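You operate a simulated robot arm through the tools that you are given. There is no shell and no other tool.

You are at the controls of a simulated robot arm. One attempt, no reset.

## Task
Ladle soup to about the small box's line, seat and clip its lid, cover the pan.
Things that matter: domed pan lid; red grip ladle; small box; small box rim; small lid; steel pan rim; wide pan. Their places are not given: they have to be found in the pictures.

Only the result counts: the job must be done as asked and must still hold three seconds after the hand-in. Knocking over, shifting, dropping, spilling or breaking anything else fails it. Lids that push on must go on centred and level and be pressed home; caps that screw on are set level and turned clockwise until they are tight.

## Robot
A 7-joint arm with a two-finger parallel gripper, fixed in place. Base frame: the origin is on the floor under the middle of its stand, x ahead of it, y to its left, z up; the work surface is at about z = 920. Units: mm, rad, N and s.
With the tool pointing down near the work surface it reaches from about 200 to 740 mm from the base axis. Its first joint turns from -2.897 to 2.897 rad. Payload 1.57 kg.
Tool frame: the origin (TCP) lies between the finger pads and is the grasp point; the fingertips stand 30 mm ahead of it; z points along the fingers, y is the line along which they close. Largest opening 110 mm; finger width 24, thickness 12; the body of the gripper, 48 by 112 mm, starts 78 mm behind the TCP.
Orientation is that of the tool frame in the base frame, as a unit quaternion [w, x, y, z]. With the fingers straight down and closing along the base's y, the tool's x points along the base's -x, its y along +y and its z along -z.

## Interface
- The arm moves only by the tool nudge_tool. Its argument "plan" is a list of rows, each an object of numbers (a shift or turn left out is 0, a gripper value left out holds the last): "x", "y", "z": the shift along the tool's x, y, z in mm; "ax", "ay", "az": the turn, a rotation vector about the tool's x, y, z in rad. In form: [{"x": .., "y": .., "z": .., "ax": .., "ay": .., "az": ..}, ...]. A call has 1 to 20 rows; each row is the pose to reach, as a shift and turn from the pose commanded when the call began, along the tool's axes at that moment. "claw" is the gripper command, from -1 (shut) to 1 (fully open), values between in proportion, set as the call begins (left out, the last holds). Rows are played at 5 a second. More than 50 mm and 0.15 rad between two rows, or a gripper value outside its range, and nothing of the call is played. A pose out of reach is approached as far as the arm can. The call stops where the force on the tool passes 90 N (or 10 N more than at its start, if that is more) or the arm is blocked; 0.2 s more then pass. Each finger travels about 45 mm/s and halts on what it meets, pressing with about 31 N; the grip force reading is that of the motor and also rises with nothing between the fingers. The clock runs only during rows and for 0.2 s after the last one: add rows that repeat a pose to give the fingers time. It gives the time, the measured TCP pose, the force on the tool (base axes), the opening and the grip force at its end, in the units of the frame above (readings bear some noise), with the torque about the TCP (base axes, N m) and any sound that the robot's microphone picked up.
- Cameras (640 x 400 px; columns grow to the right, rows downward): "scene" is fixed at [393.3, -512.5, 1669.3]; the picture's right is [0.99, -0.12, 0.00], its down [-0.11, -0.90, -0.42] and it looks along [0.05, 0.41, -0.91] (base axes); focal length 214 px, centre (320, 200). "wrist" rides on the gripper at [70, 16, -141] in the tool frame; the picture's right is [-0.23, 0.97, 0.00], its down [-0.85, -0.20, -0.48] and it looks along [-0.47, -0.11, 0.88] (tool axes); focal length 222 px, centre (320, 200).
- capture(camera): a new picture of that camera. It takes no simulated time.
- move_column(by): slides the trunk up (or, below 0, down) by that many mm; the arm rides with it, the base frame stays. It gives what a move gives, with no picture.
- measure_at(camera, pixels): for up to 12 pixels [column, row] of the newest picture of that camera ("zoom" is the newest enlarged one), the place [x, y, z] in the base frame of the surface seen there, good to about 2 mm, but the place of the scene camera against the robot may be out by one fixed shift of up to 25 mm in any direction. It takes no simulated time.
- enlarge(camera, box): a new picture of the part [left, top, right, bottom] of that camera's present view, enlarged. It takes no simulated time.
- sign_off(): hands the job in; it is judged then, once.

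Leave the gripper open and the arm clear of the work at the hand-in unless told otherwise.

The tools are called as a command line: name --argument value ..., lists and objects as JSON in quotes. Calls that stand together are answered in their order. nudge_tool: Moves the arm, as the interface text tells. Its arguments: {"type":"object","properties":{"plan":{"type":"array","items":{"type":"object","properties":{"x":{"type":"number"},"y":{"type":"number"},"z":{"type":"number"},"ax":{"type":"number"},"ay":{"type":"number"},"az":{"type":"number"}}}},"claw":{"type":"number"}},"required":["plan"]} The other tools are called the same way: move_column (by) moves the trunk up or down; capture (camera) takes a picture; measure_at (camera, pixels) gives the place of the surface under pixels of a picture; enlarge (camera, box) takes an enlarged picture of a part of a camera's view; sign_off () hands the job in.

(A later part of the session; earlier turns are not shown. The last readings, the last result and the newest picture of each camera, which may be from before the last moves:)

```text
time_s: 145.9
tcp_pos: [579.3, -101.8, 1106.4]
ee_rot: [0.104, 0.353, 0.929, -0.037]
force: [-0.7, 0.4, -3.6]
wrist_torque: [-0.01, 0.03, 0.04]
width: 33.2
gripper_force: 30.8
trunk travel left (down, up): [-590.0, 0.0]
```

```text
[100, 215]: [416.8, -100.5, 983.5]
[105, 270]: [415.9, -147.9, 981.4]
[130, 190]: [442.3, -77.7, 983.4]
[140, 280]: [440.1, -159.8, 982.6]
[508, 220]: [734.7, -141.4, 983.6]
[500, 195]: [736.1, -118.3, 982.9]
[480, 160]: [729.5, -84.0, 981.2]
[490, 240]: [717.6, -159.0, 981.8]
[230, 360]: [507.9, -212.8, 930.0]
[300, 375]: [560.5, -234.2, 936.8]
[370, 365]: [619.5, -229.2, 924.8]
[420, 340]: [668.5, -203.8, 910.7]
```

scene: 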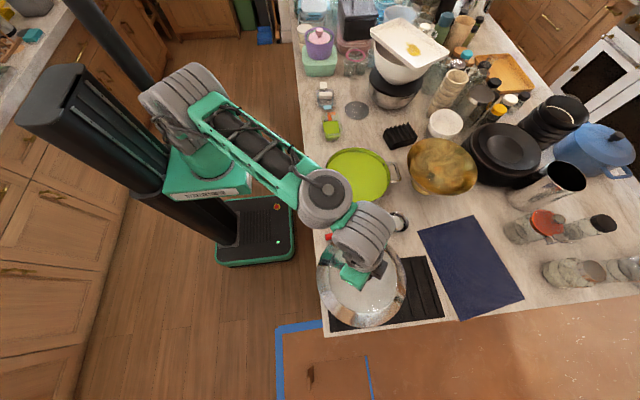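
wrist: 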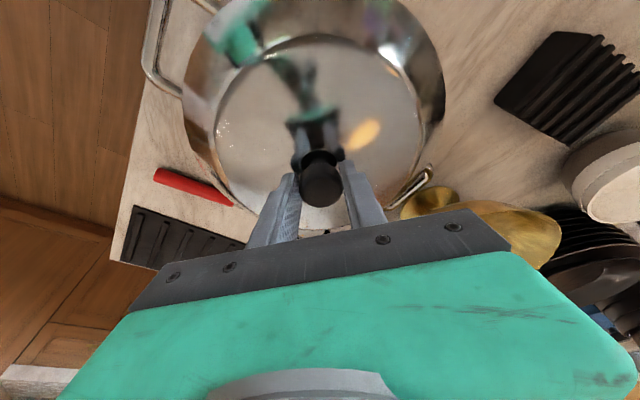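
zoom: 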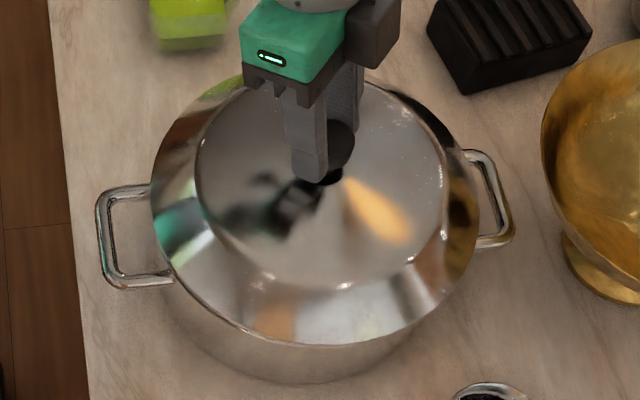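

In the scene frame: lid centre (576.5,-122), pan centre from its handles about (576.2,-120), and the lid is tilted about 0.03 rad lower toward (-x,-y). I'll level it and shift it accordingly.

nudge_tool --plan '[{"x": 0.6, "y": 2.0, "z": -0.1, "ax": 0.015}, {"x": 1.2, "y": 4.1, "z": -0.25, "ax": 0.029, "ay": 0.003}, {"x": 1.2, "y": 4.1, "z": -0.25, "ax": 0.029, "ay": 0.003}]'

enlarge --camera "scene" --box '[310, 130, 410, 215]'

measure_at --camera "zoom" --pixels '[[154, 213], [158, 183], [165, 247], [185, 282], [220, 312], [270, 334], [320, 340], [370, 334], [415, 312], [450, 277], [470, 237], [475, 202]]'

measure_at --camera "zoom" --pixels '[[100, 215], [100, 240], [102, 260], [130, 189], [120, 190], [140, 280], [130, 283], [509, 220], [511, 230], [480, 155], [475, 155], [490, 243]]'

```text
time_s: 146.7
tcp_pos: [583.1, -98.6, 1105.7]
ee_rot: [0.096, 0.353, 0.929, -0.051]
force: [0.1, 0.0, -3.9]
wrist_torque: [0.02, 0.02, 0.0]
width: 32.9
gripper_force: 30.9
trunk travel left (down, up): [-590.0, 0.0]
```

```text
4.71 times, centred on (360, 172) of scene
```

zoom: 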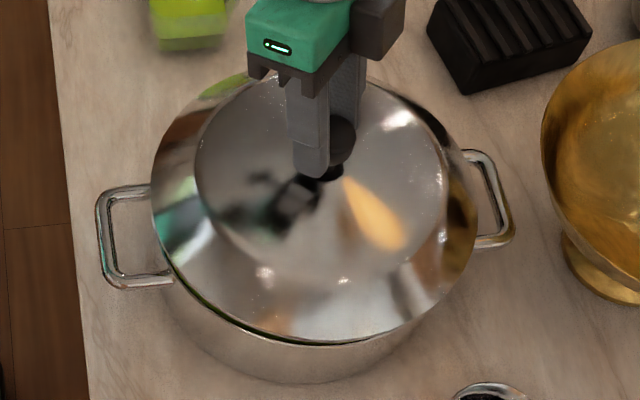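

```text
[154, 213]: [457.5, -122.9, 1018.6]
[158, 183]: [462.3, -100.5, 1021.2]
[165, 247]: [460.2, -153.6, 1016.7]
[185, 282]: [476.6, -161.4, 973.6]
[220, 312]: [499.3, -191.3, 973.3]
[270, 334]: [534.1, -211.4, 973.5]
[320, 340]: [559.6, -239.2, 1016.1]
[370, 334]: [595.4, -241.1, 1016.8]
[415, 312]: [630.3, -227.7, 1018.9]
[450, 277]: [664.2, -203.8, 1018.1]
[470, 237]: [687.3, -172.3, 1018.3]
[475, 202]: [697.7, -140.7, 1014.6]
```

```text
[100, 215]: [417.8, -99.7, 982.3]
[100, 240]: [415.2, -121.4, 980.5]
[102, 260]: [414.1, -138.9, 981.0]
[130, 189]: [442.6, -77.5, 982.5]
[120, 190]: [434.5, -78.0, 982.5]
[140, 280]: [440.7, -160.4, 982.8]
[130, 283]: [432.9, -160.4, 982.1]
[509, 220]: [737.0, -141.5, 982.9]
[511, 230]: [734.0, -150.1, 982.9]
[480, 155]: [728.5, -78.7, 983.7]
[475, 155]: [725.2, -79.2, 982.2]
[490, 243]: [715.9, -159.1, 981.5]
```

The lid is now level, centre (578,-121) vs pan (575.8,-119) in the scene frame. I'll shift by (-2,+1.5) mm and lower to just past the earlier contact height.

nudge_tool --plan '[{"x": 2.4, "y": -0.2, "z": -0.5}, {"x": 3.5, "y": -0.1, "z": 4.4}, {"x": 4.1, "y": 0, "z": 7.3}, {"x": 4.5, "y": 0.1, "z": 9.2}, {"x": 4.5, "y": 0.1, "z": 9.2}]'

```text
time_s: 147.9
tcp_pos: [581.0, -97.6, 1096.4]
ee_rot: [0.096, 0.354, 0.929, -0.05]
force: [0.4, -0.7, -3.8]
wrist_torque: [0.0, 0.04, -0.01]
width: 32.9
gripper_force: 31.0
trunk travel left (down, up): [-590.0, 0.0]
```

No contact now at z≈1096, so the lip is entering. I'll continue down in small steps.

nudge_tool --plan '[{"x": 0.4, "z": 2}, {"x": 0.9, "y": 0.1, "z": 4}, {"x": 0.9, "y": 0.1, "z": 4}]'

```text
time_s: 148.7
tcp_pos: [580.6, -97.8, 1092.9]
ee_rot: [0.098, 0.355, 0.929, -0.05]
force: [0.2, -2.5, 2.7]
wrist_torque: [0.36, -0.46, -0.16]
width: 33.1
gripper_force: 30.8
trunk travel left (down, up): [-590.0, 0.0]
```

Light contact on the (+x,+y) side. I'll ease up 2 mm, shift about 1 mm toward (-x,-y) and lower again.

nudge_tool --plan '[{"x": -0.4, "z": -2}, {"x": -0.4, "y": -1.1, "z": -2}, {"x": 0.0, "y": -1.1, "z": 0}, {"x": 0.4, "y": -1.1, "z": 2}, {"x": 0.4, "y": -1.1, "z": 2}]'

```text
time_s: 149.9
tcp_pos: [578.8, -97.7, 1091.3]
ee_rot: [0.099, 0.355, 0.928, -0.049]
force: [-0.8, -1.7, 8.1]
wrist_torque: [0.27, -0.32, -0.24]
width: 33.2
gripper_force: 31.0
trunk travel left (down, up): [-590.0, 0.0]
```

I'll look closely at how the lid sits now.

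enlarge --camera "scene" --box '[310, 130, 410, 215]'

measure_at --camera "zoom" --pixels '[[154, 215], [160, 250], [185, 288], [220, 320], [270, 342], [320, 348], [370, 342], [415, 320], [450, 285], [470, 245], [475, 212], [158, 190]]'

capture --camera "wrist"

```text
4.71 times, centred on (360, 172) of scene
```

zoom: 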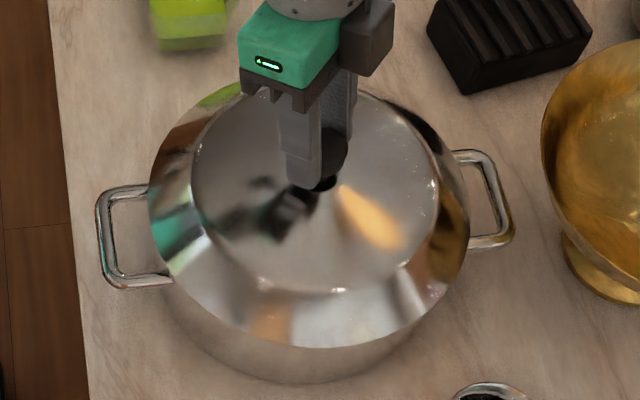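

```text
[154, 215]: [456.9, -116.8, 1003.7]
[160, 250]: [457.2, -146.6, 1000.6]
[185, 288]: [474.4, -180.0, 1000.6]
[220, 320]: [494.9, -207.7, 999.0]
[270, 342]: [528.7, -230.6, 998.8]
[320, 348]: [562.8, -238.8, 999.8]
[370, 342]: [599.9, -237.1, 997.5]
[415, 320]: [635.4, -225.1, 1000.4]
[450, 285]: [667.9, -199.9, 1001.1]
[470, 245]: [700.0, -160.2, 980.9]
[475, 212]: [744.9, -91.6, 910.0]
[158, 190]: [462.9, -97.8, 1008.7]
```

```text
taken
```

wrist: 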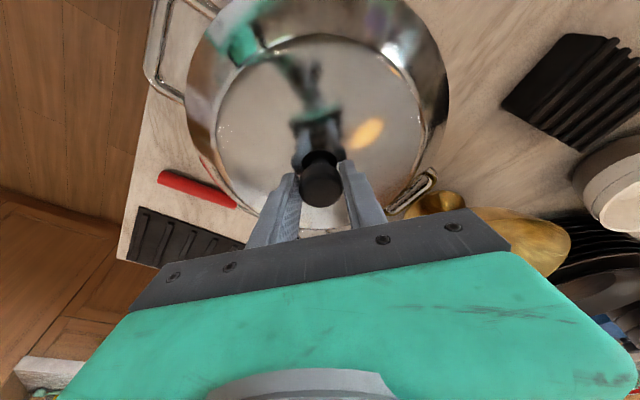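

The lid edge is now about 3 mm above the rim height and well centred (576,-120 vs 575.8,-119). I'll lower 2 mm more and watch the force.

nudge_tool --plan '[{"x": 0.2, "z": 1}, {"x": 0.4, "z": 2}, {"x": 0.4, "z": 2}]'

```text
time_s: 150.7
tcp_pos: [579.7, -96.8, 1090.4]
ee_rot: [0.099, 0.353, 0.929, -0.05]
force: [1.8, -2.6, 21.9]
wrist_torque: [0.24, -0.56, -0.17]
width: 33.4
gripper_force: 30.8
trunk travel left (down, up): [-590.0, 0.0]
```

About 25 N and hardly any further travel, with the reaction near the centre, so it's resting on the rim. I'll ease off and open the gripper to about 75 mm.

nudge_tool --plan '[{"x": -0.2, "z": -1}, {"x": -0.3, "z": -1.6}]'

nudge_tool --plan '[{"z": 0}, {"z": 0}, {"z": 0}, {"z": 0}, {"z": 0}]' --claw 0.3

enlarge --camera "scene" --box '[310, 130, 410, 215]'

measure_at --camera "zoom" --pixels '[[154, 215], [160, 250], [185, 288], [220, 320], [270, 342], [320, 348], [370, 342], [415, 320], [450, 285], [463, 245], [466, 215], [158, 190]]'

```text
time_s: 151.3
tcp_pos: [580.7, -97.6, 1089.8]
ee_rot: [0.097, 0.353, 0.929, -0.05]
force: [5.3, -4.2, 14.0]
wrist_torque: [-0.12, -0.98, -0.16]
width: 33.1
gripper_force: 31.4
trunk travel left (down, up): [-590.0, 0.0]
```

```text
time_s: 152.5
tcp_pos: [580.0, -97.5, 1089.2]
ee_rot: [0.098, 0.354, 0.929, -0.051]
force: [-0.4, -0.1, 0.5]
wrist_torque: [0.02, -0.01, -0.01]
width: 71.5
gripper_force: 0.0
trunk travel left (down, up): [-590.0, 0.0]
```

```text
4.71 times, centred on (360, 172) of scene
```

zoom: 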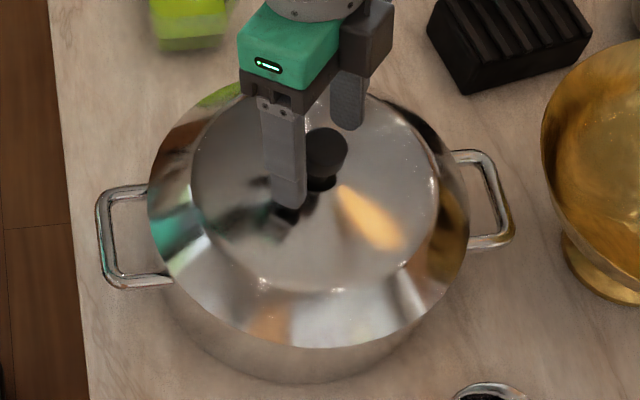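

```text
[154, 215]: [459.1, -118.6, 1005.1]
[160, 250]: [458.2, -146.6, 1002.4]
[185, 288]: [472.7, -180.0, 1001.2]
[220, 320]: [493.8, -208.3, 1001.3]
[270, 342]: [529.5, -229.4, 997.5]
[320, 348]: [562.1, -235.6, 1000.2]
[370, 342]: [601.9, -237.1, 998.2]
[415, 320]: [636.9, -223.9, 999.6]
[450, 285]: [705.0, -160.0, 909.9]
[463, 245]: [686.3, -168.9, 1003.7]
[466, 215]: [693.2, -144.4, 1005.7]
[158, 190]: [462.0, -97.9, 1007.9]
```

The lid rests level with its edge on the rim all around. I'll withdraw along the tool axis.

nudge_tool --plan '[{"z": -8}, {"z": -20}, {"z": -40}, {"z": -65}, {"z": -95}, {"z": -95}]'

capture --camera "scene"

enlarge --camera "scene" --box '[310, 130, 410, 215]'

capture --camera "wrist"

```text
time_s: 153.9
tcp_pos: [565.1, -82.5, 1183.3]
ee_rot: [0.098, 0.353, 0.929, -0.05]
force: [-0.8, 0.5, 0.1]
wrist_torque: [-0.01, 0.01, 0.03]
width: 71.7
gripper_force: 0.0
trunk travel left (down, up): [-590.0, 0.0]
```

```text
taken
```

scene: 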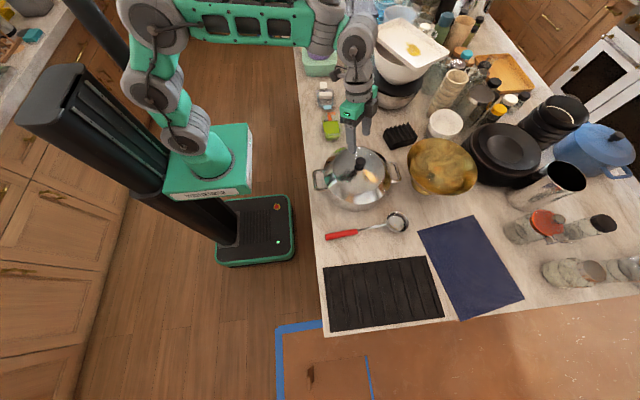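

```text
4.71 times, centred on (360, 172) of scene
```

zoom: 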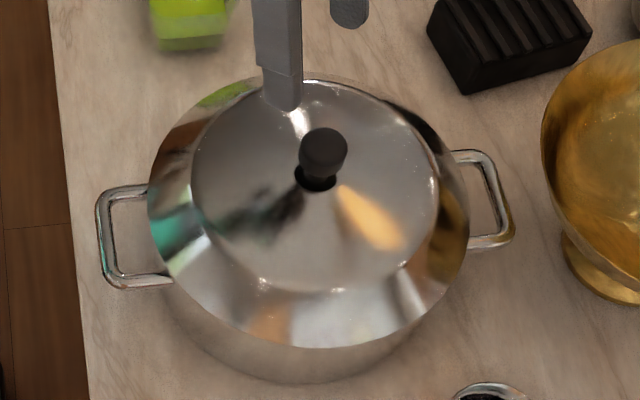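

```text
taken
```

wrist: 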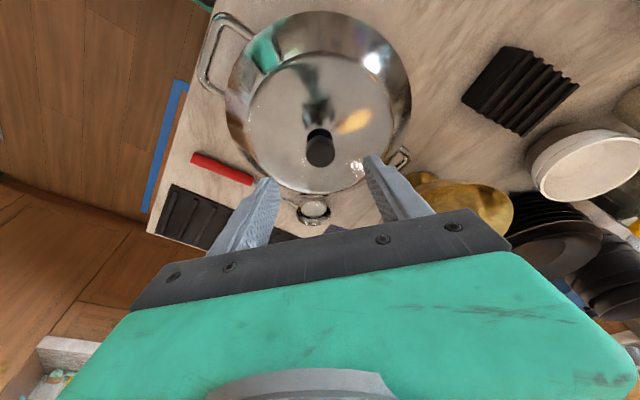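

The lid sits on the pan. I'll verify seating by measuring its rim and dome heights with the wrist camera.

measure_at --camera "wrist" --pixels '[[230, 90], [236, 125], [262, 165], [290, 185], [355, 180], [392, 140], [408, 90], [385, 45], [320, 15], [265, 35], [320, 90], [300, 150]]'

enlarge --camera "wrist" --box '[210, 0, 430, 200]'

```text
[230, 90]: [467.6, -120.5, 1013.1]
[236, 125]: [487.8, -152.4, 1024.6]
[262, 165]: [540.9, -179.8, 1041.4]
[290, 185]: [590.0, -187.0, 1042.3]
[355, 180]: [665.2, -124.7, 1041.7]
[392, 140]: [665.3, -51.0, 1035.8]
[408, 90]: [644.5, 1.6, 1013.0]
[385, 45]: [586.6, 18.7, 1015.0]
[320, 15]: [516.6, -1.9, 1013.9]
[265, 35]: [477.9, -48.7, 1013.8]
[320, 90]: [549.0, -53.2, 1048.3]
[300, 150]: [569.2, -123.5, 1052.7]
```

```text
2.00 times, centred on (320, 100) of wrist
```

zoom: 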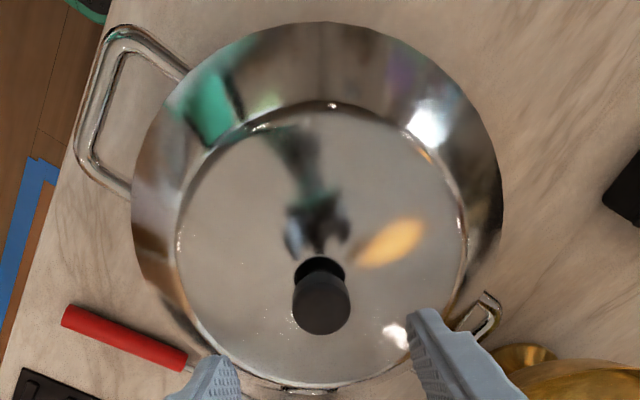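

I'll measure a set of points right at the lid's edge and the mat it came from for comparison.

measure_at --camera "zoom" --pixels '[[134, 200], [136, 240], [140, 160], [160, 110], [200, 65], [260, 32], [320, 25], [380, 35], [440, 70], [480, 120], [499, 170], [500, 210]]'

measure_at --camera "scene" --pixels '[[380, 290], [360, 290], [340, 290], [400, 300], [430, 290], [380, 310], [372, 285], [390, 280], [350, 300], [410, 275], [320, 310], [460, 330]]'

```text
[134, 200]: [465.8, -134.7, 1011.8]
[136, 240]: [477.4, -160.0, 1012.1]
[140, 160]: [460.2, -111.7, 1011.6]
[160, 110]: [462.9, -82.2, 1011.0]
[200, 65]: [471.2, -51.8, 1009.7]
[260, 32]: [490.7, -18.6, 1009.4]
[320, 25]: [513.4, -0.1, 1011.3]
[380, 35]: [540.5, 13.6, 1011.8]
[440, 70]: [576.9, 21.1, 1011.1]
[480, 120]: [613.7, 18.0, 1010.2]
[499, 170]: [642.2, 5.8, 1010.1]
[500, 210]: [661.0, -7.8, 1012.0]
```

```text
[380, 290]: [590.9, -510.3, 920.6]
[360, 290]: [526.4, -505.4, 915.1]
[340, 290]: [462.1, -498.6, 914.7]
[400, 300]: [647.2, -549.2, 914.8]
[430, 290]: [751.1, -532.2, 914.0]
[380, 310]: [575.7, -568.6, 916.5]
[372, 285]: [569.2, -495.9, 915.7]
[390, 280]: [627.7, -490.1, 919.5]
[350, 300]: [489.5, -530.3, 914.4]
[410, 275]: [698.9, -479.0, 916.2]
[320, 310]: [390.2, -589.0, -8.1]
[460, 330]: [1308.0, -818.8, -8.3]
```

The lid's edge is level all round (z≈1009–1012) with its lip inside the rim, and it is centred, so the pan is covered. Now I'll straighten the tool to vertical, fingers closing along y.

nudge_tool --plan '[{"ax": -0.0174, "ay": 0.0328, "az": -0.1206}, {"ax": -0.0348, "ay": 0.0656, "az": -0.2411}, {"ax": -0.0523, "ay": 0.0984, "az": -0.3617}, {"ax": -0.0697, "ay": 0.1312, "az": -0.4822}, {"ax": -0.0871, "ay": 0.164, "az": -0.6028}, {"ax": -0.1045, "ay": 0.1968, "az": -0.7233}, {"ax": -0.1045, "ay": 0.1968, "az": -0.7233}]' --claw 1

```text
time_s: 155.5
tcp_pos: [565.2, -82.8, 1182.0]
ee_rot: [0.001, 0.0, 1.0, 0.001]
force: [-0.3, -0.1, 0.1]
wrist_torque: [0.01, -0.01, 0.01]
width: 110.1
gripper_force: 0.0
trunk travel left (down, up): [-590.0, 0.0]
```

Vertical again. I'll traverse to above the small lid at (530,381), staying high.

nudge_tool --plan '[{"x": 3, "y": 40}, {"x": 6, "y": 82}, {"x": 9, "y": 124}, {"x": 12, "y": 166}, {"x": 15, "y": 208}, {"x": 18, "y": 250}, {"x": 21, "y": 292}, {"x": 24, "y": 334}, {"x": 28, "y": 376}, {"x": 32, "y": 418}, {"x": 35, "y": 450}, {"x": 35, "y": 463.8}, {"x": 35, "y": 463.8}]'

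move_column --by -65

capture --camera "wrist"

enlarge --camera "wrist" --box '[220, 60, 420, 190]'

```text
time_s: 158.3
tcp_pos: [530.3, 381.3, 1182.2]
ee_rot: [0.001, 0.0, 1.0, 0.001]
force: [-0.3, 0.0, 0.1]
wrist_torque: [-0.02, 0.0, 0.0]
width: 109.8
gripper_force: 0.1
trunk travel left (down, up): [-590.0, 0.0]
```

```text
time_s: 159.4
tcp_pos: [530.5, 380.5, 1118.7]
ee_rot: [0.001, 0.001, 1.0, 0.0]
force: [0.2, -0.1, 0.2]
wrist_torque: [0.01, -0.02, -0.04]
width: 110.2
gripper_force: 0.1
trunk travel left (down, up): [-525.0, 65.0]
```

```text
taken
```

wrist: 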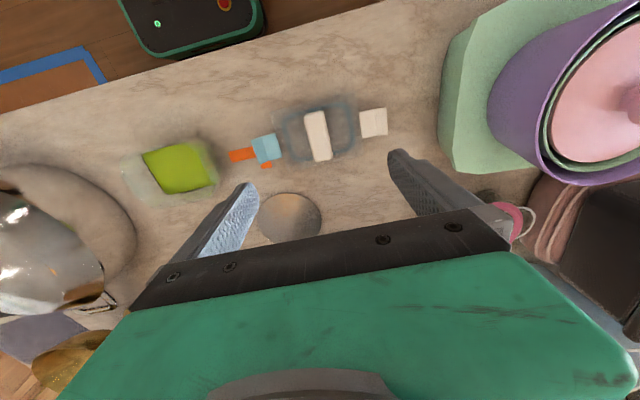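

```text
3.08 times, centred on (320, 125) of wrist
```

zoom: 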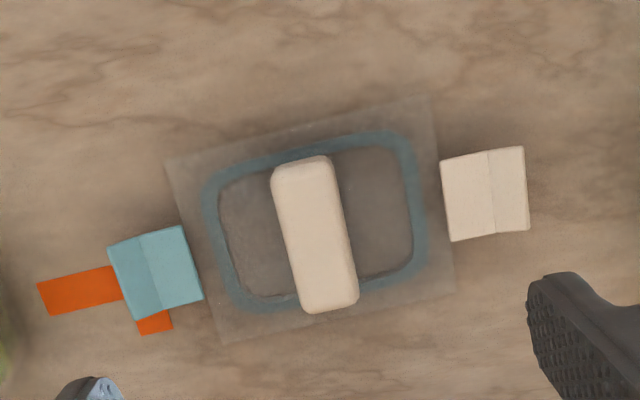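

I'm above the small lid. I'll measure block, plate and flap points once more from here for a precise grasp.

measure_at --camera "zoom" --pixels '[[280, 180], [325, 165], [350, 295], [305, 305], [315, 235], [285, 235], [345, 235], [447, 165], [455, 235], [180, 232], [200, 295], [430, 290]]'

```text
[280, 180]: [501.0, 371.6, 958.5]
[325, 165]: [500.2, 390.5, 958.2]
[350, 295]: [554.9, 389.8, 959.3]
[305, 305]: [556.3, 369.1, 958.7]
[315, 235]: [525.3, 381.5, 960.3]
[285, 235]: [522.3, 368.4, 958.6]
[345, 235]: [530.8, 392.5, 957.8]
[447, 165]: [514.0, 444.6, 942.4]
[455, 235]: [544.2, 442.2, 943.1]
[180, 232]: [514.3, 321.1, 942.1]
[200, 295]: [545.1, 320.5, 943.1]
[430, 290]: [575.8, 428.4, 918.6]
```

The lid centre is about (529,381), block y 368–392.5. I'll set the opening to about 60 mm and descend to TCP z≈968 around the block.

nudge_tool --plan '[{"x": 1, "y": 0.5, "z": 20}, {"x": 1, "y": 0.5, "z": 50}, {"x": 1, "y": 0.5, "z": 85}, {"x": 1, "y": 0.5, "z": 115}, {"x": 1, "y": 0.5, "z": 135}, {"x": 1, "y": 0.5, "z": 146}, {"x": 1, "y": 0.5, "z": 150.5}, {"x": 1, "y": 0.5, "z": 150.5}]' --claw 0.1

capture --camera "wrist"

```text
time_s: 161.2
tcp_pos: [530.7, 381.7, 967.2]
ee_rot: [0.0, 0.0, 1.0, 0.001]
force: [-0.9, 0.9, -0.3]
wrist_torque: [0.04, -0.03, -0.01]
width: 60.2
gripper_force: 0.1
trunk travel left (down, up): [-525.0, 65.0]
```

```text
taken
```

wrist: 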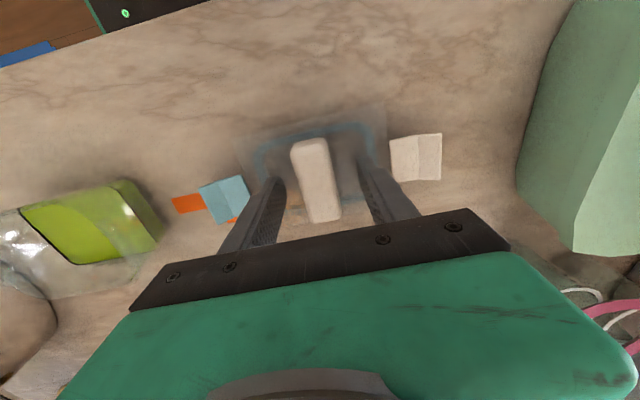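

The fingers straddle the block. Closing.

nudge_tool --plan '[{"z": 0}, {"z": 0}, {"z": 0}, {"z": 0}, {"z": 0}, {"z": 0}]' --claw -1

nudge_tool --plan '[{"z": -2}, {"z": -5}, {"z": -10}, {"z": -20}, {"z": -35}, {"z": -50}, {"z": -70}, {"z": -90}, {"z": -90}]'

capture --camera "wrist"

enlarge --camera "scene" --box '[300, 60, 380, 150]'

```text
time_s: 162.6
tcp_pos: [530.2, 382.1, 967.0]
ee_rot: [0.001, 0.001, 1.0, 0.001]
force: [-0.2, -0.1, 0.1]
wrist_torque: [-0.03, 0.02, 0.0]
width: 27.2
gripper_force: 31.3
trunk travel left (down, up): [-525.0, 65.0]
```

```text
time_s: 164.6
tcp_pos: [530.5, 381.2, 1057.6]
ee_rot: [0.001, 0.001, 1.0, 0.001]
force: [-0.1, 0.3, -0.2]
wrist_torque: [0.0, -0.03, -0.01]
width: 27.2
gripper_force: 30.8
trunk travel left (down, up): [-525.0, 65.0]
```

```text
taken
```

wrist: 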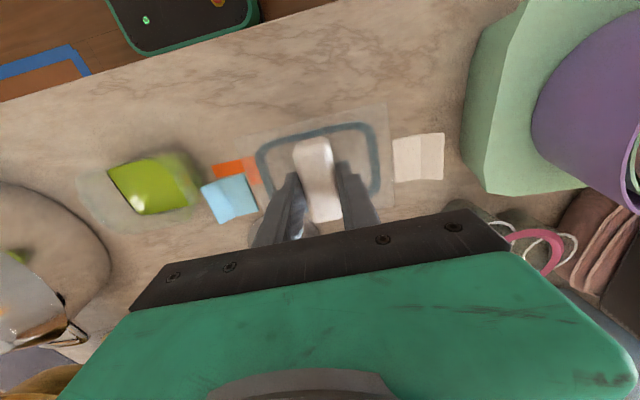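

```text
4.44 times, centred on (340, 105) of scene
```

zoom: 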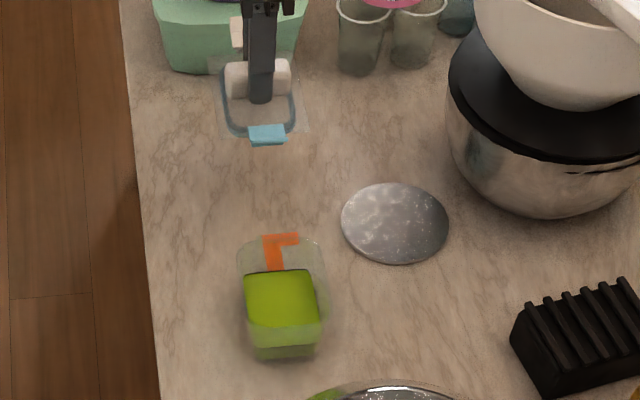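

The lid is lifted. I'll check its level via the flaps and block.

enlarge --camera "wrist" --box '[190, 90, 460, 250]'

measure_at --camera "zoom" --pixels '[[35, 235], [130, 205], [155, 285], [65, 315], [85, 225], [110, 300], [485, 115], [600, 110], [595, 215], [490, 220], [540, 115], [545, 215]]'

```text
2.37 times, centred on (325, 170) of wrist
```

zoom: 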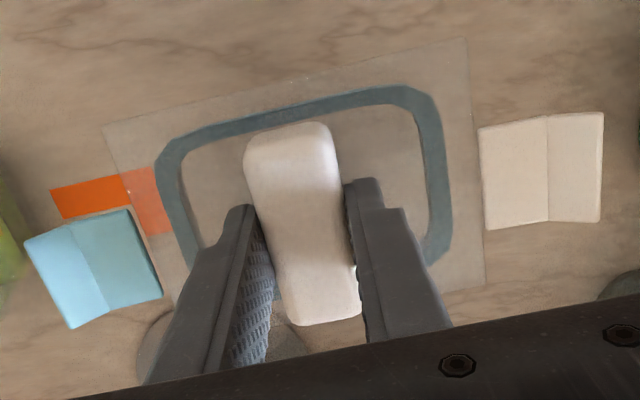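

```text
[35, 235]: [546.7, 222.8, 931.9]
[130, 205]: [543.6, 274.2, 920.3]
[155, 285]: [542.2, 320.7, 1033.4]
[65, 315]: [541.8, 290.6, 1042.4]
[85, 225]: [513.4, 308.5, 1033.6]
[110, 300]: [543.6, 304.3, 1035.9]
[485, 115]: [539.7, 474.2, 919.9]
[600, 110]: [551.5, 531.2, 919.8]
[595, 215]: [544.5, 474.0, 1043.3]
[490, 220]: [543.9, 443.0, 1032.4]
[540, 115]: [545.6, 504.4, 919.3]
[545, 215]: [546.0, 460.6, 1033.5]
```

The lid hangs level. Now I'll measure the box's rim in the scene view, enlarged.

enlarge --camera "scene" --box '[312, 105, 352, 145]'

measure_at --camera "zoom" --pixels '[[195, 110], [200, 150], [205, 190], [250, 75], [300, 70], [350, 85], [370, 110], [378, 150], [385, 200], [380, 240], [215, 240], [225, 280]]'

```text
10.00 times, centred on (332, 125) of scene
```

zoom: 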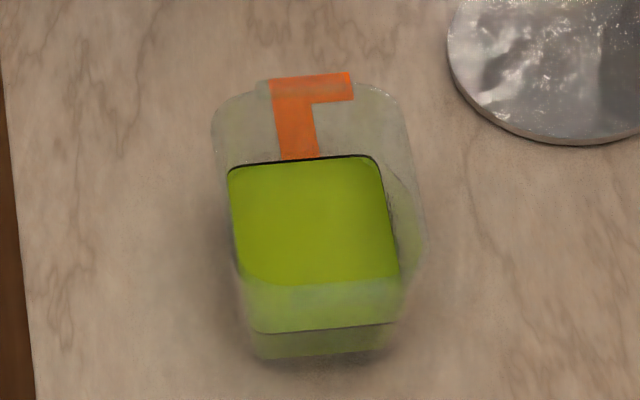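

```text
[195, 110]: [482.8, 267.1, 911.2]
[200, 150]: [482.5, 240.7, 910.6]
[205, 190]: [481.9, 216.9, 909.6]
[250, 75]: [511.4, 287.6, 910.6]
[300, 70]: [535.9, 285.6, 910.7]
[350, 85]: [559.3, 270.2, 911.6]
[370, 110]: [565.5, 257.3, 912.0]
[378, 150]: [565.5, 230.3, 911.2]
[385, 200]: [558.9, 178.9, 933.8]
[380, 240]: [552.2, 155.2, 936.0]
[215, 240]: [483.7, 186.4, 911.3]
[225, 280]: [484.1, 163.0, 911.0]
```

The box is visible unobstructed at left (150,185) in the wrist view, so I'll enlarge there and measure the soup's outline at the line to locate the cavity centre.

enlarge --camera "wrist" --box '[65, 130, 225, 235]'

measure_at --camera "zoom" --pixels '[[180, 195], [240, 320], [300, 325], [400, 295], [400, 150], [340, 120], [250, 150], [300, 220], [200, 240], [430, 250], [520, 300], [60, 250]]'

```text
3.81 times, centred on (145, 182) of wrist
```

zoom: 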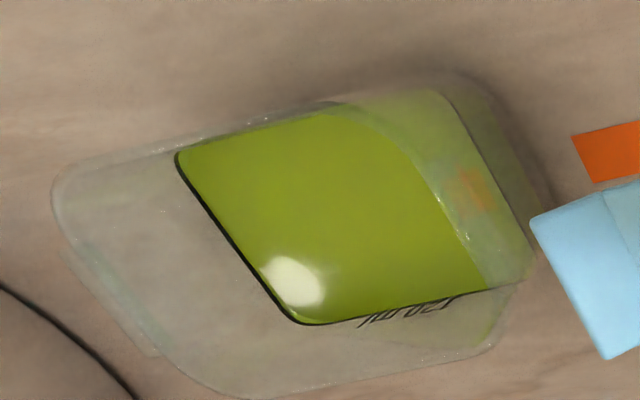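

```text
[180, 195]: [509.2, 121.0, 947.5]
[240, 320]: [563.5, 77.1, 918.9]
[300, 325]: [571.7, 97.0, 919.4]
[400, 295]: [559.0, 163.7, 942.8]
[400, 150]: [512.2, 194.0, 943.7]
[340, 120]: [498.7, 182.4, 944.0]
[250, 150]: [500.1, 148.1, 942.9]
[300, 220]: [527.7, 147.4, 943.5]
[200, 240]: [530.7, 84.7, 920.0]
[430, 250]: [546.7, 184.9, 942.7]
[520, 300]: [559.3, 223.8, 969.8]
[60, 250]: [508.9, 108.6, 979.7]
```

I'll measure more points along the box rim in this zoom.

measure_at --camera "zoom" --pixels '[[54, 200], [58, 220], [75, 260], [110, 305], [90, 160], [140, 150], [200, 137], [270, 116], [530, 262], [520, 240], [490, 345], [400, 372]]'

measure_at --camera "zoom" --pixels '[[190, 185], [220, 160], [300, 135], [210, 200], [250, 260], [300, 310], [350, 315], [430, 300], [470, 285], [440, 220], [400, 165], [350, 115]]'

```text
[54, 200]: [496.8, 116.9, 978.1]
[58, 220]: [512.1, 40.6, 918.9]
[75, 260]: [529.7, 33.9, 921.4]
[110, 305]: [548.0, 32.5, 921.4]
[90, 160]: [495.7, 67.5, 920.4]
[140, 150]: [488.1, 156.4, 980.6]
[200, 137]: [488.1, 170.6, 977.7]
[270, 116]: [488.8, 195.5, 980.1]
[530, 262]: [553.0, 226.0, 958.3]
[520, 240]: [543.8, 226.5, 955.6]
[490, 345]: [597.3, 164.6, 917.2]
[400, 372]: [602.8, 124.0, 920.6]
```

```text
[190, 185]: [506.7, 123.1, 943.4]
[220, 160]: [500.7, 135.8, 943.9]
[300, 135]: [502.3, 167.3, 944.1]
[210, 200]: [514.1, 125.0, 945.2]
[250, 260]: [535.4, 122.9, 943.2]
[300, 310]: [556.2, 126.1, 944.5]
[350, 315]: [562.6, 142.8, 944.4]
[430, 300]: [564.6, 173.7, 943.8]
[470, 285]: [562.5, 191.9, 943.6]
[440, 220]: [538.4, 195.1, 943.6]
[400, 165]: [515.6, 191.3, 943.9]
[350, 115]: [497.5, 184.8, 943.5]
```

Soup/line outline: x 497.5–564, y from 122.5 (far side 217 earlier); rim -x edge at 488.4. So the box centre is about (531,170.5). I'll carry the lid over the box at this height.

nudge_tool --plan '[{"y": -10}, {"x": -0.2, "y": -30}, {"x": -0.4, "y": -60}, {"x": -0.6, "y": -90}, {"x": -0.9, "y": -120}, {"x": -1.1, "y": -150}, {"x": -1.3, "y": -180}, {"x": -1.5, "y": -200}, {"x": -1.5, "y": -211}, {"x": -1.5, "y": -211}]'

capture --camera "wrist"

enlarge --camera "scene" --box '[305, 90, 365, 150]'

```text
time_s: 166.8
tcp_pos: [531.3, 171.1, 1056.8]
ee_rot: [0.001, 0.002, 1.0, 0.001]
force: [0.6, -0.1, -1.3]
wrist_torque: [0.01, -0.01, 0.01]
width: 27.1
gripper_force: 31.0
trunk travel left (down, up): [-525.0, 65.0]
```

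```text
taken
```

wrist: 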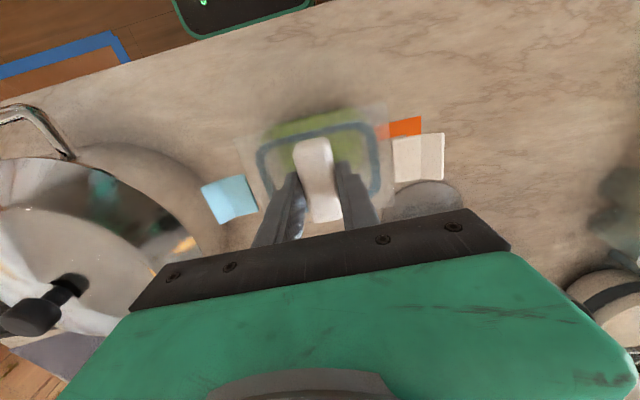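

```text
6.67 times, centred on (335, 120) of scene
```

zoom: 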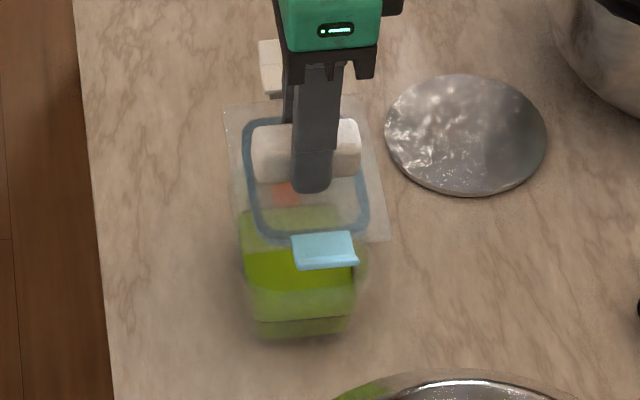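

The lid is over the box. I'll lower it to about 6 mm above contact and compare outlines.

nudge_tool --plan '[{"z": 6}, {"z": 13}, {"z": 20}, {"z": 25}, {"z": 25}]'

enlarge --camera "scene" --box '[310, 95, 360, 145]'

enlarge --camera "wrist" --box '[190, 80, 460, 250]'

```text
time_s: 168.0
tcp_pos: [531.9, 170.9, 1030.0]
ee_rot: [0.001, 0.002, 1.0, 0.0]
force: [0.2, -0.8, -0.5]
wrist_torque: [0.01, 0.02, -0.01]
width: 27.2
gripper_force: 30.8
trunk travel left (down, up): [-525.0, 65.0]
```

```text
8.00 times, centred on (335, 120) of scene
```

zoom: 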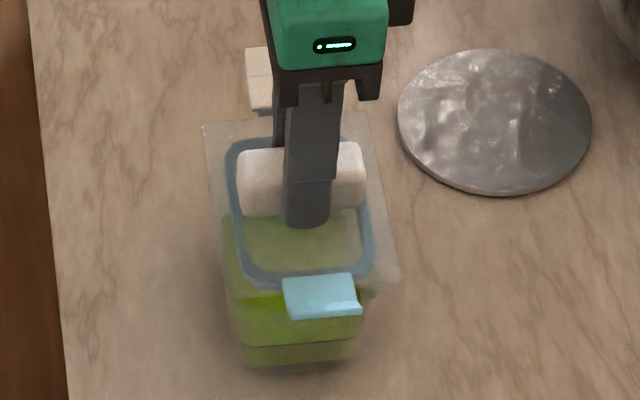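

```text
2.35 times, centred on (325, 165) of wrist
```

zoom: 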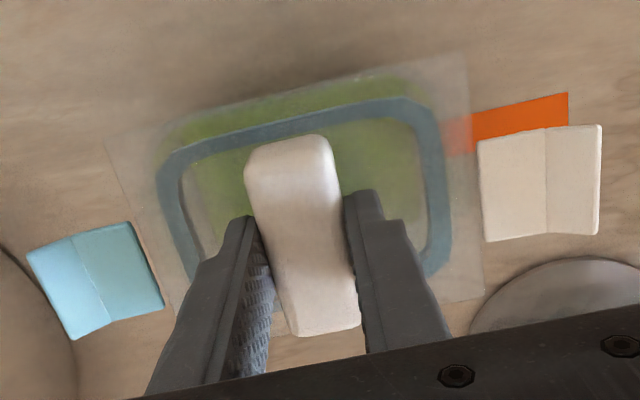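

I'll measure the lid's flaps and block in the scene frame to compare with the box's line rectangle there (x 494–556, y 109.5–205.8).

enlarge --camera "scene" --box '[310, 95, 360, 145]'

measure_at --camera "zoom" --pixels '[[288, 284], [346, 278], [355, 310], [295, 314], [320, 296], [250, 55], [262, 105], [245, 160], [355, 155], [250, 205], [358, 200], [370, 230]]'

measure_at --camera "zoom" --pixels '[[232, 230], [236, 260], [228, 170], [365, 200], [372, 250], [300, 270], [260, 275], [340, 265], [300, 350], [300, 330], [255, 330], [345, 325]]'

```text
8.00 times, centred on (335, 120) of scene
```

zoom: 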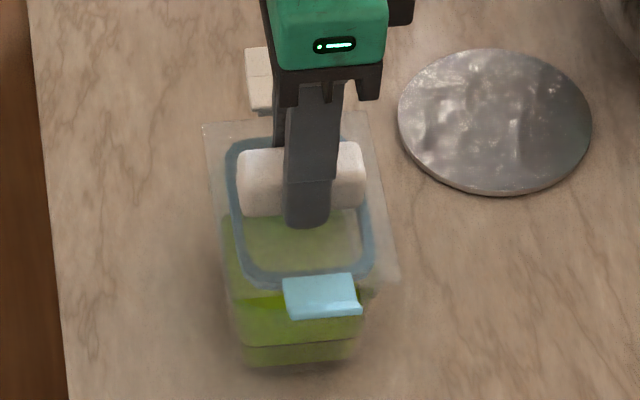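

```text
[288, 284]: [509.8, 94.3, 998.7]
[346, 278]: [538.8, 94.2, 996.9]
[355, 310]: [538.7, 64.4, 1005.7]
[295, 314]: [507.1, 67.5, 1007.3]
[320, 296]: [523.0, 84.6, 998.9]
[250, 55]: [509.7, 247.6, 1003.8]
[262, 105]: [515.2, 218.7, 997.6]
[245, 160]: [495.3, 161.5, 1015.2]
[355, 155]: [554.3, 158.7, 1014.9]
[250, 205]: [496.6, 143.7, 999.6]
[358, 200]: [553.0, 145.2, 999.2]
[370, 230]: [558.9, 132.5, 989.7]
```

```text
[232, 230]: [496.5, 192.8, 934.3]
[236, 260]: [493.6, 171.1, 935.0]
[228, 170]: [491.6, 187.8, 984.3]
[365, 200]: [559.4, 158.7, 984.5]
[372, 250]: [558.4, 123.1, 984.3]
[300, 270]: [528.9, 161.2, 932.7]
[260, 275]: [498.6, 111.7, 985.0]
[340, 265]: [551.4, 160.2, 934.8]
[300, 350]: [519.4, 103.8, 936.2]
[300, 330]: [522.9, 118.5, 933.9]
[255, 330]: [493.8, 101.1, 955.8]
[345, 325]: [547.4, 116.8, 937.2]
```

Lid centre in the scene frame is (524.3,156.5) vs box (525,157.6): under 1.5 mm off. I'll shift (+0.5,+0.8) and lower toward contact.

nudge_tool --plan '[{"x": -0.5, "y": 0.8}, {"x": -0.5, "y": 0.8, "z": 3}, {"x": -0.5, "y": 0.8, "z": 6}, {"x": -0.5, "y": 0.8, "z": 6}]'

```text
time_s: 169.0
tcp_pos: [531.6, 171.3, 1024.4]
ee_rot: [0.001, 0.001, 1.0, 0.0]
force: [-0.3, 0.1, -0.5]
wrist_torque: [0.03, -0.01, 0.02]
width: 27.0
gripper_force: 31.3
trunk travel left (down, up): [-525.0, 65.0]
```

No contact at z≈1024. I'll go down 3 mm more.

nudge_tool --plan '[{"z": 1.5}, {"z": 3}, {"z": 3}]'

nudge_tool --plan '[{"z": 1}, {"z": 2}, {"z": 2}]'

```text
time_s: 169.8
tcp_pos: [531.8, 171.8, 1022.7]
ee_rot: [0.001, 0.001, 1.0, 0.001]
force: [0.6, -0.1, -1.7]
wrist_torque: [0.0, 0.02, 0.0]
width: 26.9
gripper_force: 31.0
trunk travel left (down, up): [-525.0, 65.0]
```

```text
time_s: 170.6
tcp_pos: [532.9, 170.6, 1020.6]
ee_rot: [0.001, 0.001, 1.0, 0.001]
force: [0.3, -1.1, -0.8]
wrist_torque: [-0.01, -0.01, -0.01]
width: 27.3
gripper_force: 30.9
trunk travel left (down, up): [-525.0, 65.0]
```

Still free at 1020.6; the plug is entering the opening. Two more millimetres.

nudge_tool --plan '[{"z": 1}, {"z": 2}, {"z": 2}]'

nudge_tool --plan '[{"z": 1}, {"z": 2}, {"z": 2}]'

```text
time_s: 171.4
tcp_pos: [531.9, 171.7, 1018.4]
ee_rot: [0.001, 0.001, 1.0, 0.001]
force: [0.0, 0.0, -0.7]
wrist_torque: [0.0, 0.0, 0.0]
width: 27.2
gripper_force: 30.9
trunk travel left (down, up): [-525.0, 65.0]
```

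```text
time_s: 172.2
tcp_pos: [531.5, 170.4, 1018.0]
ee_rot: [0.002, 0.0, 1.0, 0.002]
force: [-1.6, -0.7, 7.9]
wrist_torque: [-0.08, 0.42, 0.02]
width: 27.3
gripper_force: 31.5
trunk travel left (down, up): [-525.0, 65.0]
```

First contact at 1018 (about 8.6 N, on the -x edge). I'll press on gently by 2 mm and watch.

nudge_tool --plan '[{"z": 1}, {"z": 2}, {"z": 2}]'

enlarge --camera "scene" --box '[310, 95, 360, 145]'

measure_at --camera "zoom" --pixels '[[288, 290], [346, 284], [355, 314], [295, 320], [320, 302], [250, 65], [262, 112], [245, 166], [355, 161], [250, 211], [358, 206], [370, 236]]'

```text
time_s: 173.0
tcp_pos: [532.4, 170.8, 1016.9]
ee_rot: [0.004, 0.001, 1.0, 0.001]
force: [0.1, -0.9, 23.6]
wrist_torque: [-0.13, 0.07, 0.01]
width: 27.4
gripper_force: 31.3
trunk travel left (down, up): [-525.0, 65.0]
```

```text
8.00 times, centred on (335, 120) of scene
```

zoom: 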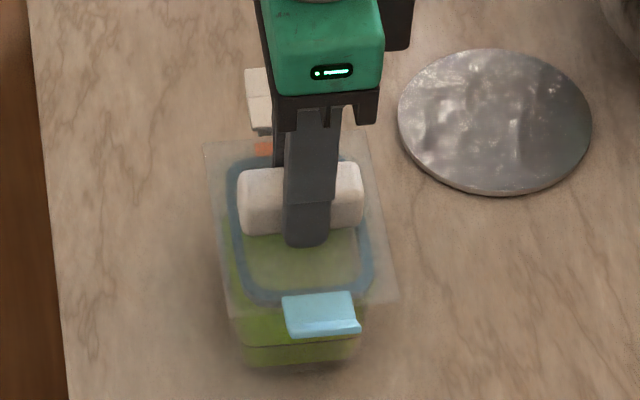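

```text
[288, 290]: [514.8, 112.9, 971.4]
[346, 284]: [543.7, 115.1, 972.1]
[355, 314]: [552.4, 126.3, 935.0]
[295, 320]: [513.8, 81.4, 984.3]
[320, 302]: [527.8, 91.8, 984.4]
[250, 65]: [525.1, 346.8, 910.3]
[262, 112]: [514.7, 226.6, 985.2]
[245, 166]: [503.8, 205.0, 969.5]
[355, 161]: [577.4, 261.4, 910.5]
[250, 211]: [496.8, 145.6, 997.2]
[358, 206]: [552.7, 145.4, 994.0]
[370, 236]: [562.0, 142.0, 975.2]
```

Contact is now balanced (24 N, torque near zero). I'll press a little more to seat it home.

nudge_tool --plan '[{"z": 1}, {"z": 2}, {"z": 2}]'

```text
time_s: 173.8
tcp_pos: [531.8, 170.5, 1014.9]
ee_rot: [0.004, 0.001, 1.0, 0.002]
force: [3.7, 0.1, 29.6]
wrist_torque: [-0.14, -0.05, 0.04]
width: 27.0
gripper_force: 31.0
trunk travel left (down, up): [-525.0, 65.0]
```

It moved 2 mm at about 30 N: either the gasket sliding in or a slip in the grip. I'll check with the wrist camera.

capture --camera "wrist"

enlarge --camera "wrist" --box '[190, 80, 460, 250]'

measure_at --camera "zoom" --pixels '[[300, 165], [310, 200], [325, 300], [60, 260], [110, 240], [150, 290], [90, 320], [500, 155], [590, 150], [590, 215], [500, 220], [545, 180]]'

```text
taken
```

wrist: 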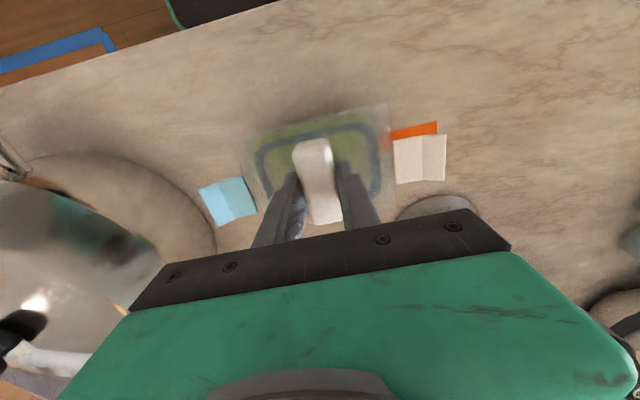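

```text
2.35 times, centred on (325, 165) of wrist
```

zoom: 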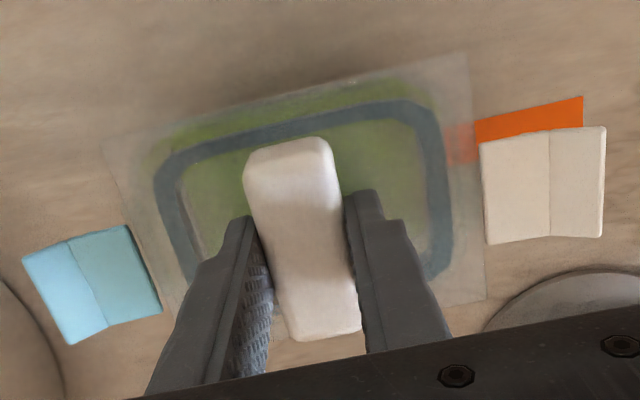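

```text
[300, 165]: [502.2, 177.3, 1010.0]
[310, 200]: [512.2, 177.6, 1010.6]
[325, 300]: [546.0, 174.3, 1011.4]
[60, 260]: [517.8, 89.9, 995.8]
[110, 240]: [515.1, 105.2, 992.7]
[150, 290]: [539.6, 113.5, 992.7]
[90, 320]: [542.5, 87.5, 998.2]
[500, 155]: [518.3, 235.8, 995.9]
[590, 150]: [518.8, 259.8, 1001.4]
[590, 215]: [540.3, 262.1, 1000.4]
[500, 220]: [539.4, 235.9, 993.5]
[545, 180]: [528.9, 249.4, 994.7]
```

The block slipped about 3 mm up in the grip, so the fingertips are now right on the lid's plate near its centre. That lets me push straight on the plate; I'll press down further in small steps.

nudge_tool --plan '[{"z": 0.7}, {"z": 1.4}, {"z": 2.0}, {"z": 2.0}]'

```text
time_s: 174.8
tcp_pos: [532.5, 170.9, 1014.3]
ee_rot: [0.006, 0.001, 1.0, 0.002]
force: [2.8, -0.3, 44.7]
wrist_torque: [-0.43, 0.64, 0.04]
width: 27.0
gripper_force: 30.9
trunk travel left (down, up): [-525.0, 65.0]
```

45 N now. I'll check the lid's height again.

enlarge --camera "wrist" --box '[190, 80, 460, 250]'

measure_at --camera "zoom" --pixels '[[300, 165], [310, 200], [325, 300], [60, 260], [110, 240], [150, 290], [90, 320], [500, 155], [590, 150], [590, 215], [500, 220], [545, 180]]'

```text
2.35 times, centred on (325, 165) of wrist
```

zoom: 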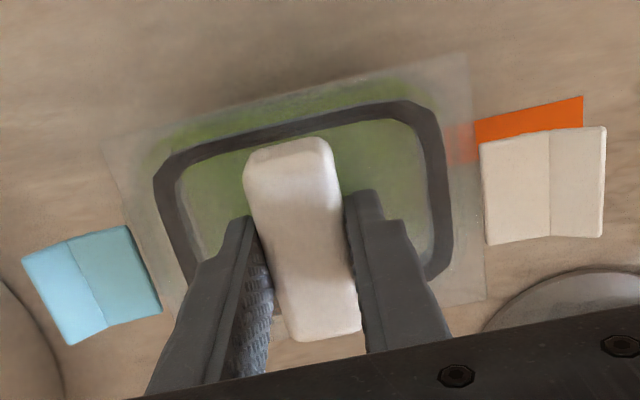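

```text
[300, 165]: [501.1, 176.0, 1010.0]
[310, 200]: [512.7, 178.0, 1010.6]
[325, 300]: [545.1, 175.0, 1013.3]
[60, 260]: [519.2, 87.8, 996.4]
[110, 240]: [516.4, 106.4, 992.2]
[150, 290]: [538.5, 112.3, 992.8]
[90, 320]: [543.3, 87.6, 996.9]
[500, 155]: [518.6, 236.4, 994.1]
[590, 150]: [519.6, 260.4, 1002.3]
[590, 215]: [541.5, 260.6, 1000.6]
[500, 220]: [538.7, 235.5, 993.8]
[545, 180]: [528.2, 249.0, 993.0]
```

The gasket ring turned from teal to dark all the way round, which looks like it's compressed evenly. I'll press slightly more to make sure.

nudge_tool --plan '[{"z": 0.6}, {"z": 1.2}, {"z": 1.2}, {"z": 1.2}]'

enlarge --camera "wrist" --box '[190, 80, 460, 250]'

enlarge --camera "scene" --box '[310, 95, 360, 145]'

```text
time_s: 175.8
tcp_pos: [532.2, 171.4, 1014.8]
ee_rot: [0.006, 0.001, 1.0, 0.003]
force: [1.5, -2.2, 49.6]
wrist_torque: [-0.59, 0.84, -0.03]
width: 26.9
gripper_force: 31.3
trunk travel left (down, up): [-525.0, 65.0]
```

```text
2.35 times, centred on (325, 165) of wrist
```

zoom: 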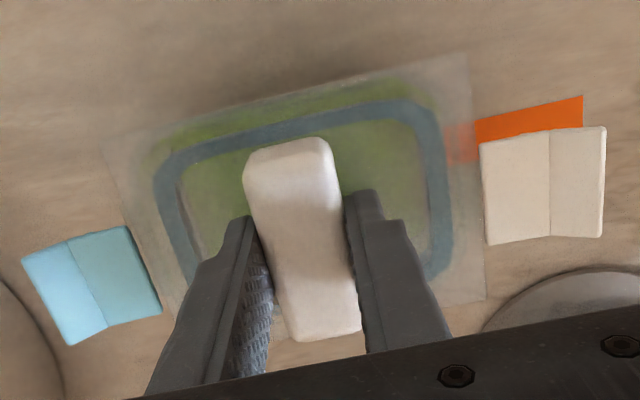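

```text
8.00 times, centred on (335, 120) of scene
```

zoom: 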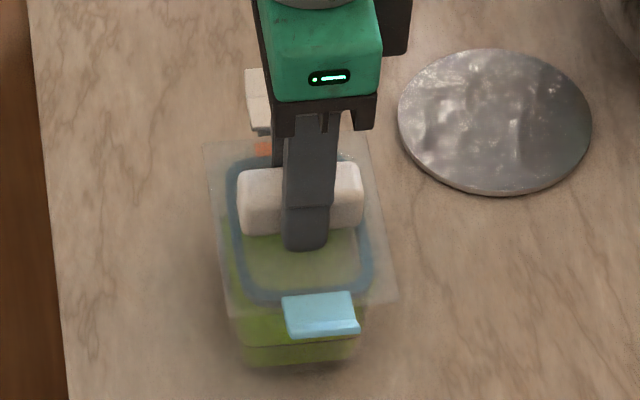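

Firm at about 50 N with no more travel; the plate sits at rim height, so the lid is home. I'll release, withdraw upward, and look at the lid and flaps.

nudge_tool --plan '[{"z": -1}, {"z": -2}, {"z": -3}]'

nudge_tool --plan '[{"z": 0}, {"z": 0}, {"z": 0}, {"z": 0}]' --claw 0.1

nudge_tool --plan '[{"z": -10}, {"z": -30}, {"z": -55}, {"z": -85}, {"z": -85}]'

capture --camera "wrist"

enlarge --camera "scene" --box '[310, 95, 360, 145]'

```text
time_s: 176.6
tcp_pos: [532.5, 171.6, 1014.2]
ee_rot: [0.005, 0.001, 1.0, 0.002]
force: [5.9, 0.2, 34.1]
wrist_torque: [-0.29, -0.98, 0.01]
width: 27.2
gripper_force: 30.7
trunk travel left (down, up): [-525.0, 65.0]
```

```text
time_s: 177.6
tcp_pos: [531.2, 173.5, 1013.8]
ee_rot: [0.002, 0.001, 1.0, 0.001]
force: [-3.0, 11.3, 36.9]
wrist_torque: [-0.04, 0.21, 0.15]
width: 45.7
gripper_force: 0.0
trunk travel left (down, up): [-525.0, 65.0]
```

```text
time_s: 178.8
tcp_pos: [530.5, 169.8, 1098.5]
ee_rot: [0.001, 0.001, 1.0, 0.001]
force: [0.4, 0.6, -0.9]
wrist_torque: [-0.01, -0.01, -0.01]
width: 60.3
gripper_force: 0.1
trunk travel left (down, up): [-525.0, 65.0]
```

```text
taken
```

wrist: 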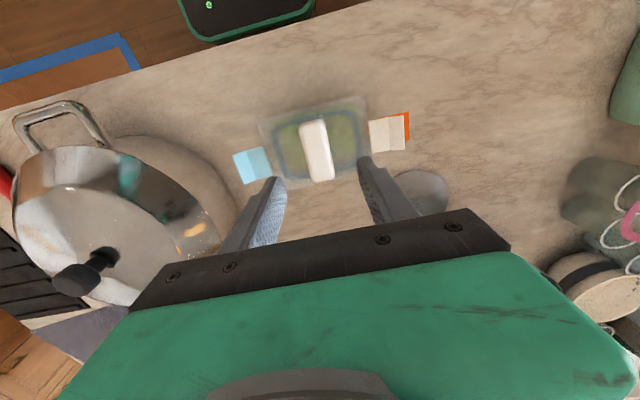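

```text
8.00 times, centred on (335, 120) of scene
```

zoom: 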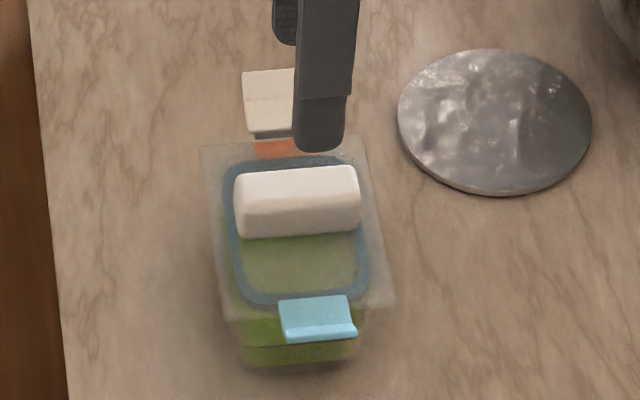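

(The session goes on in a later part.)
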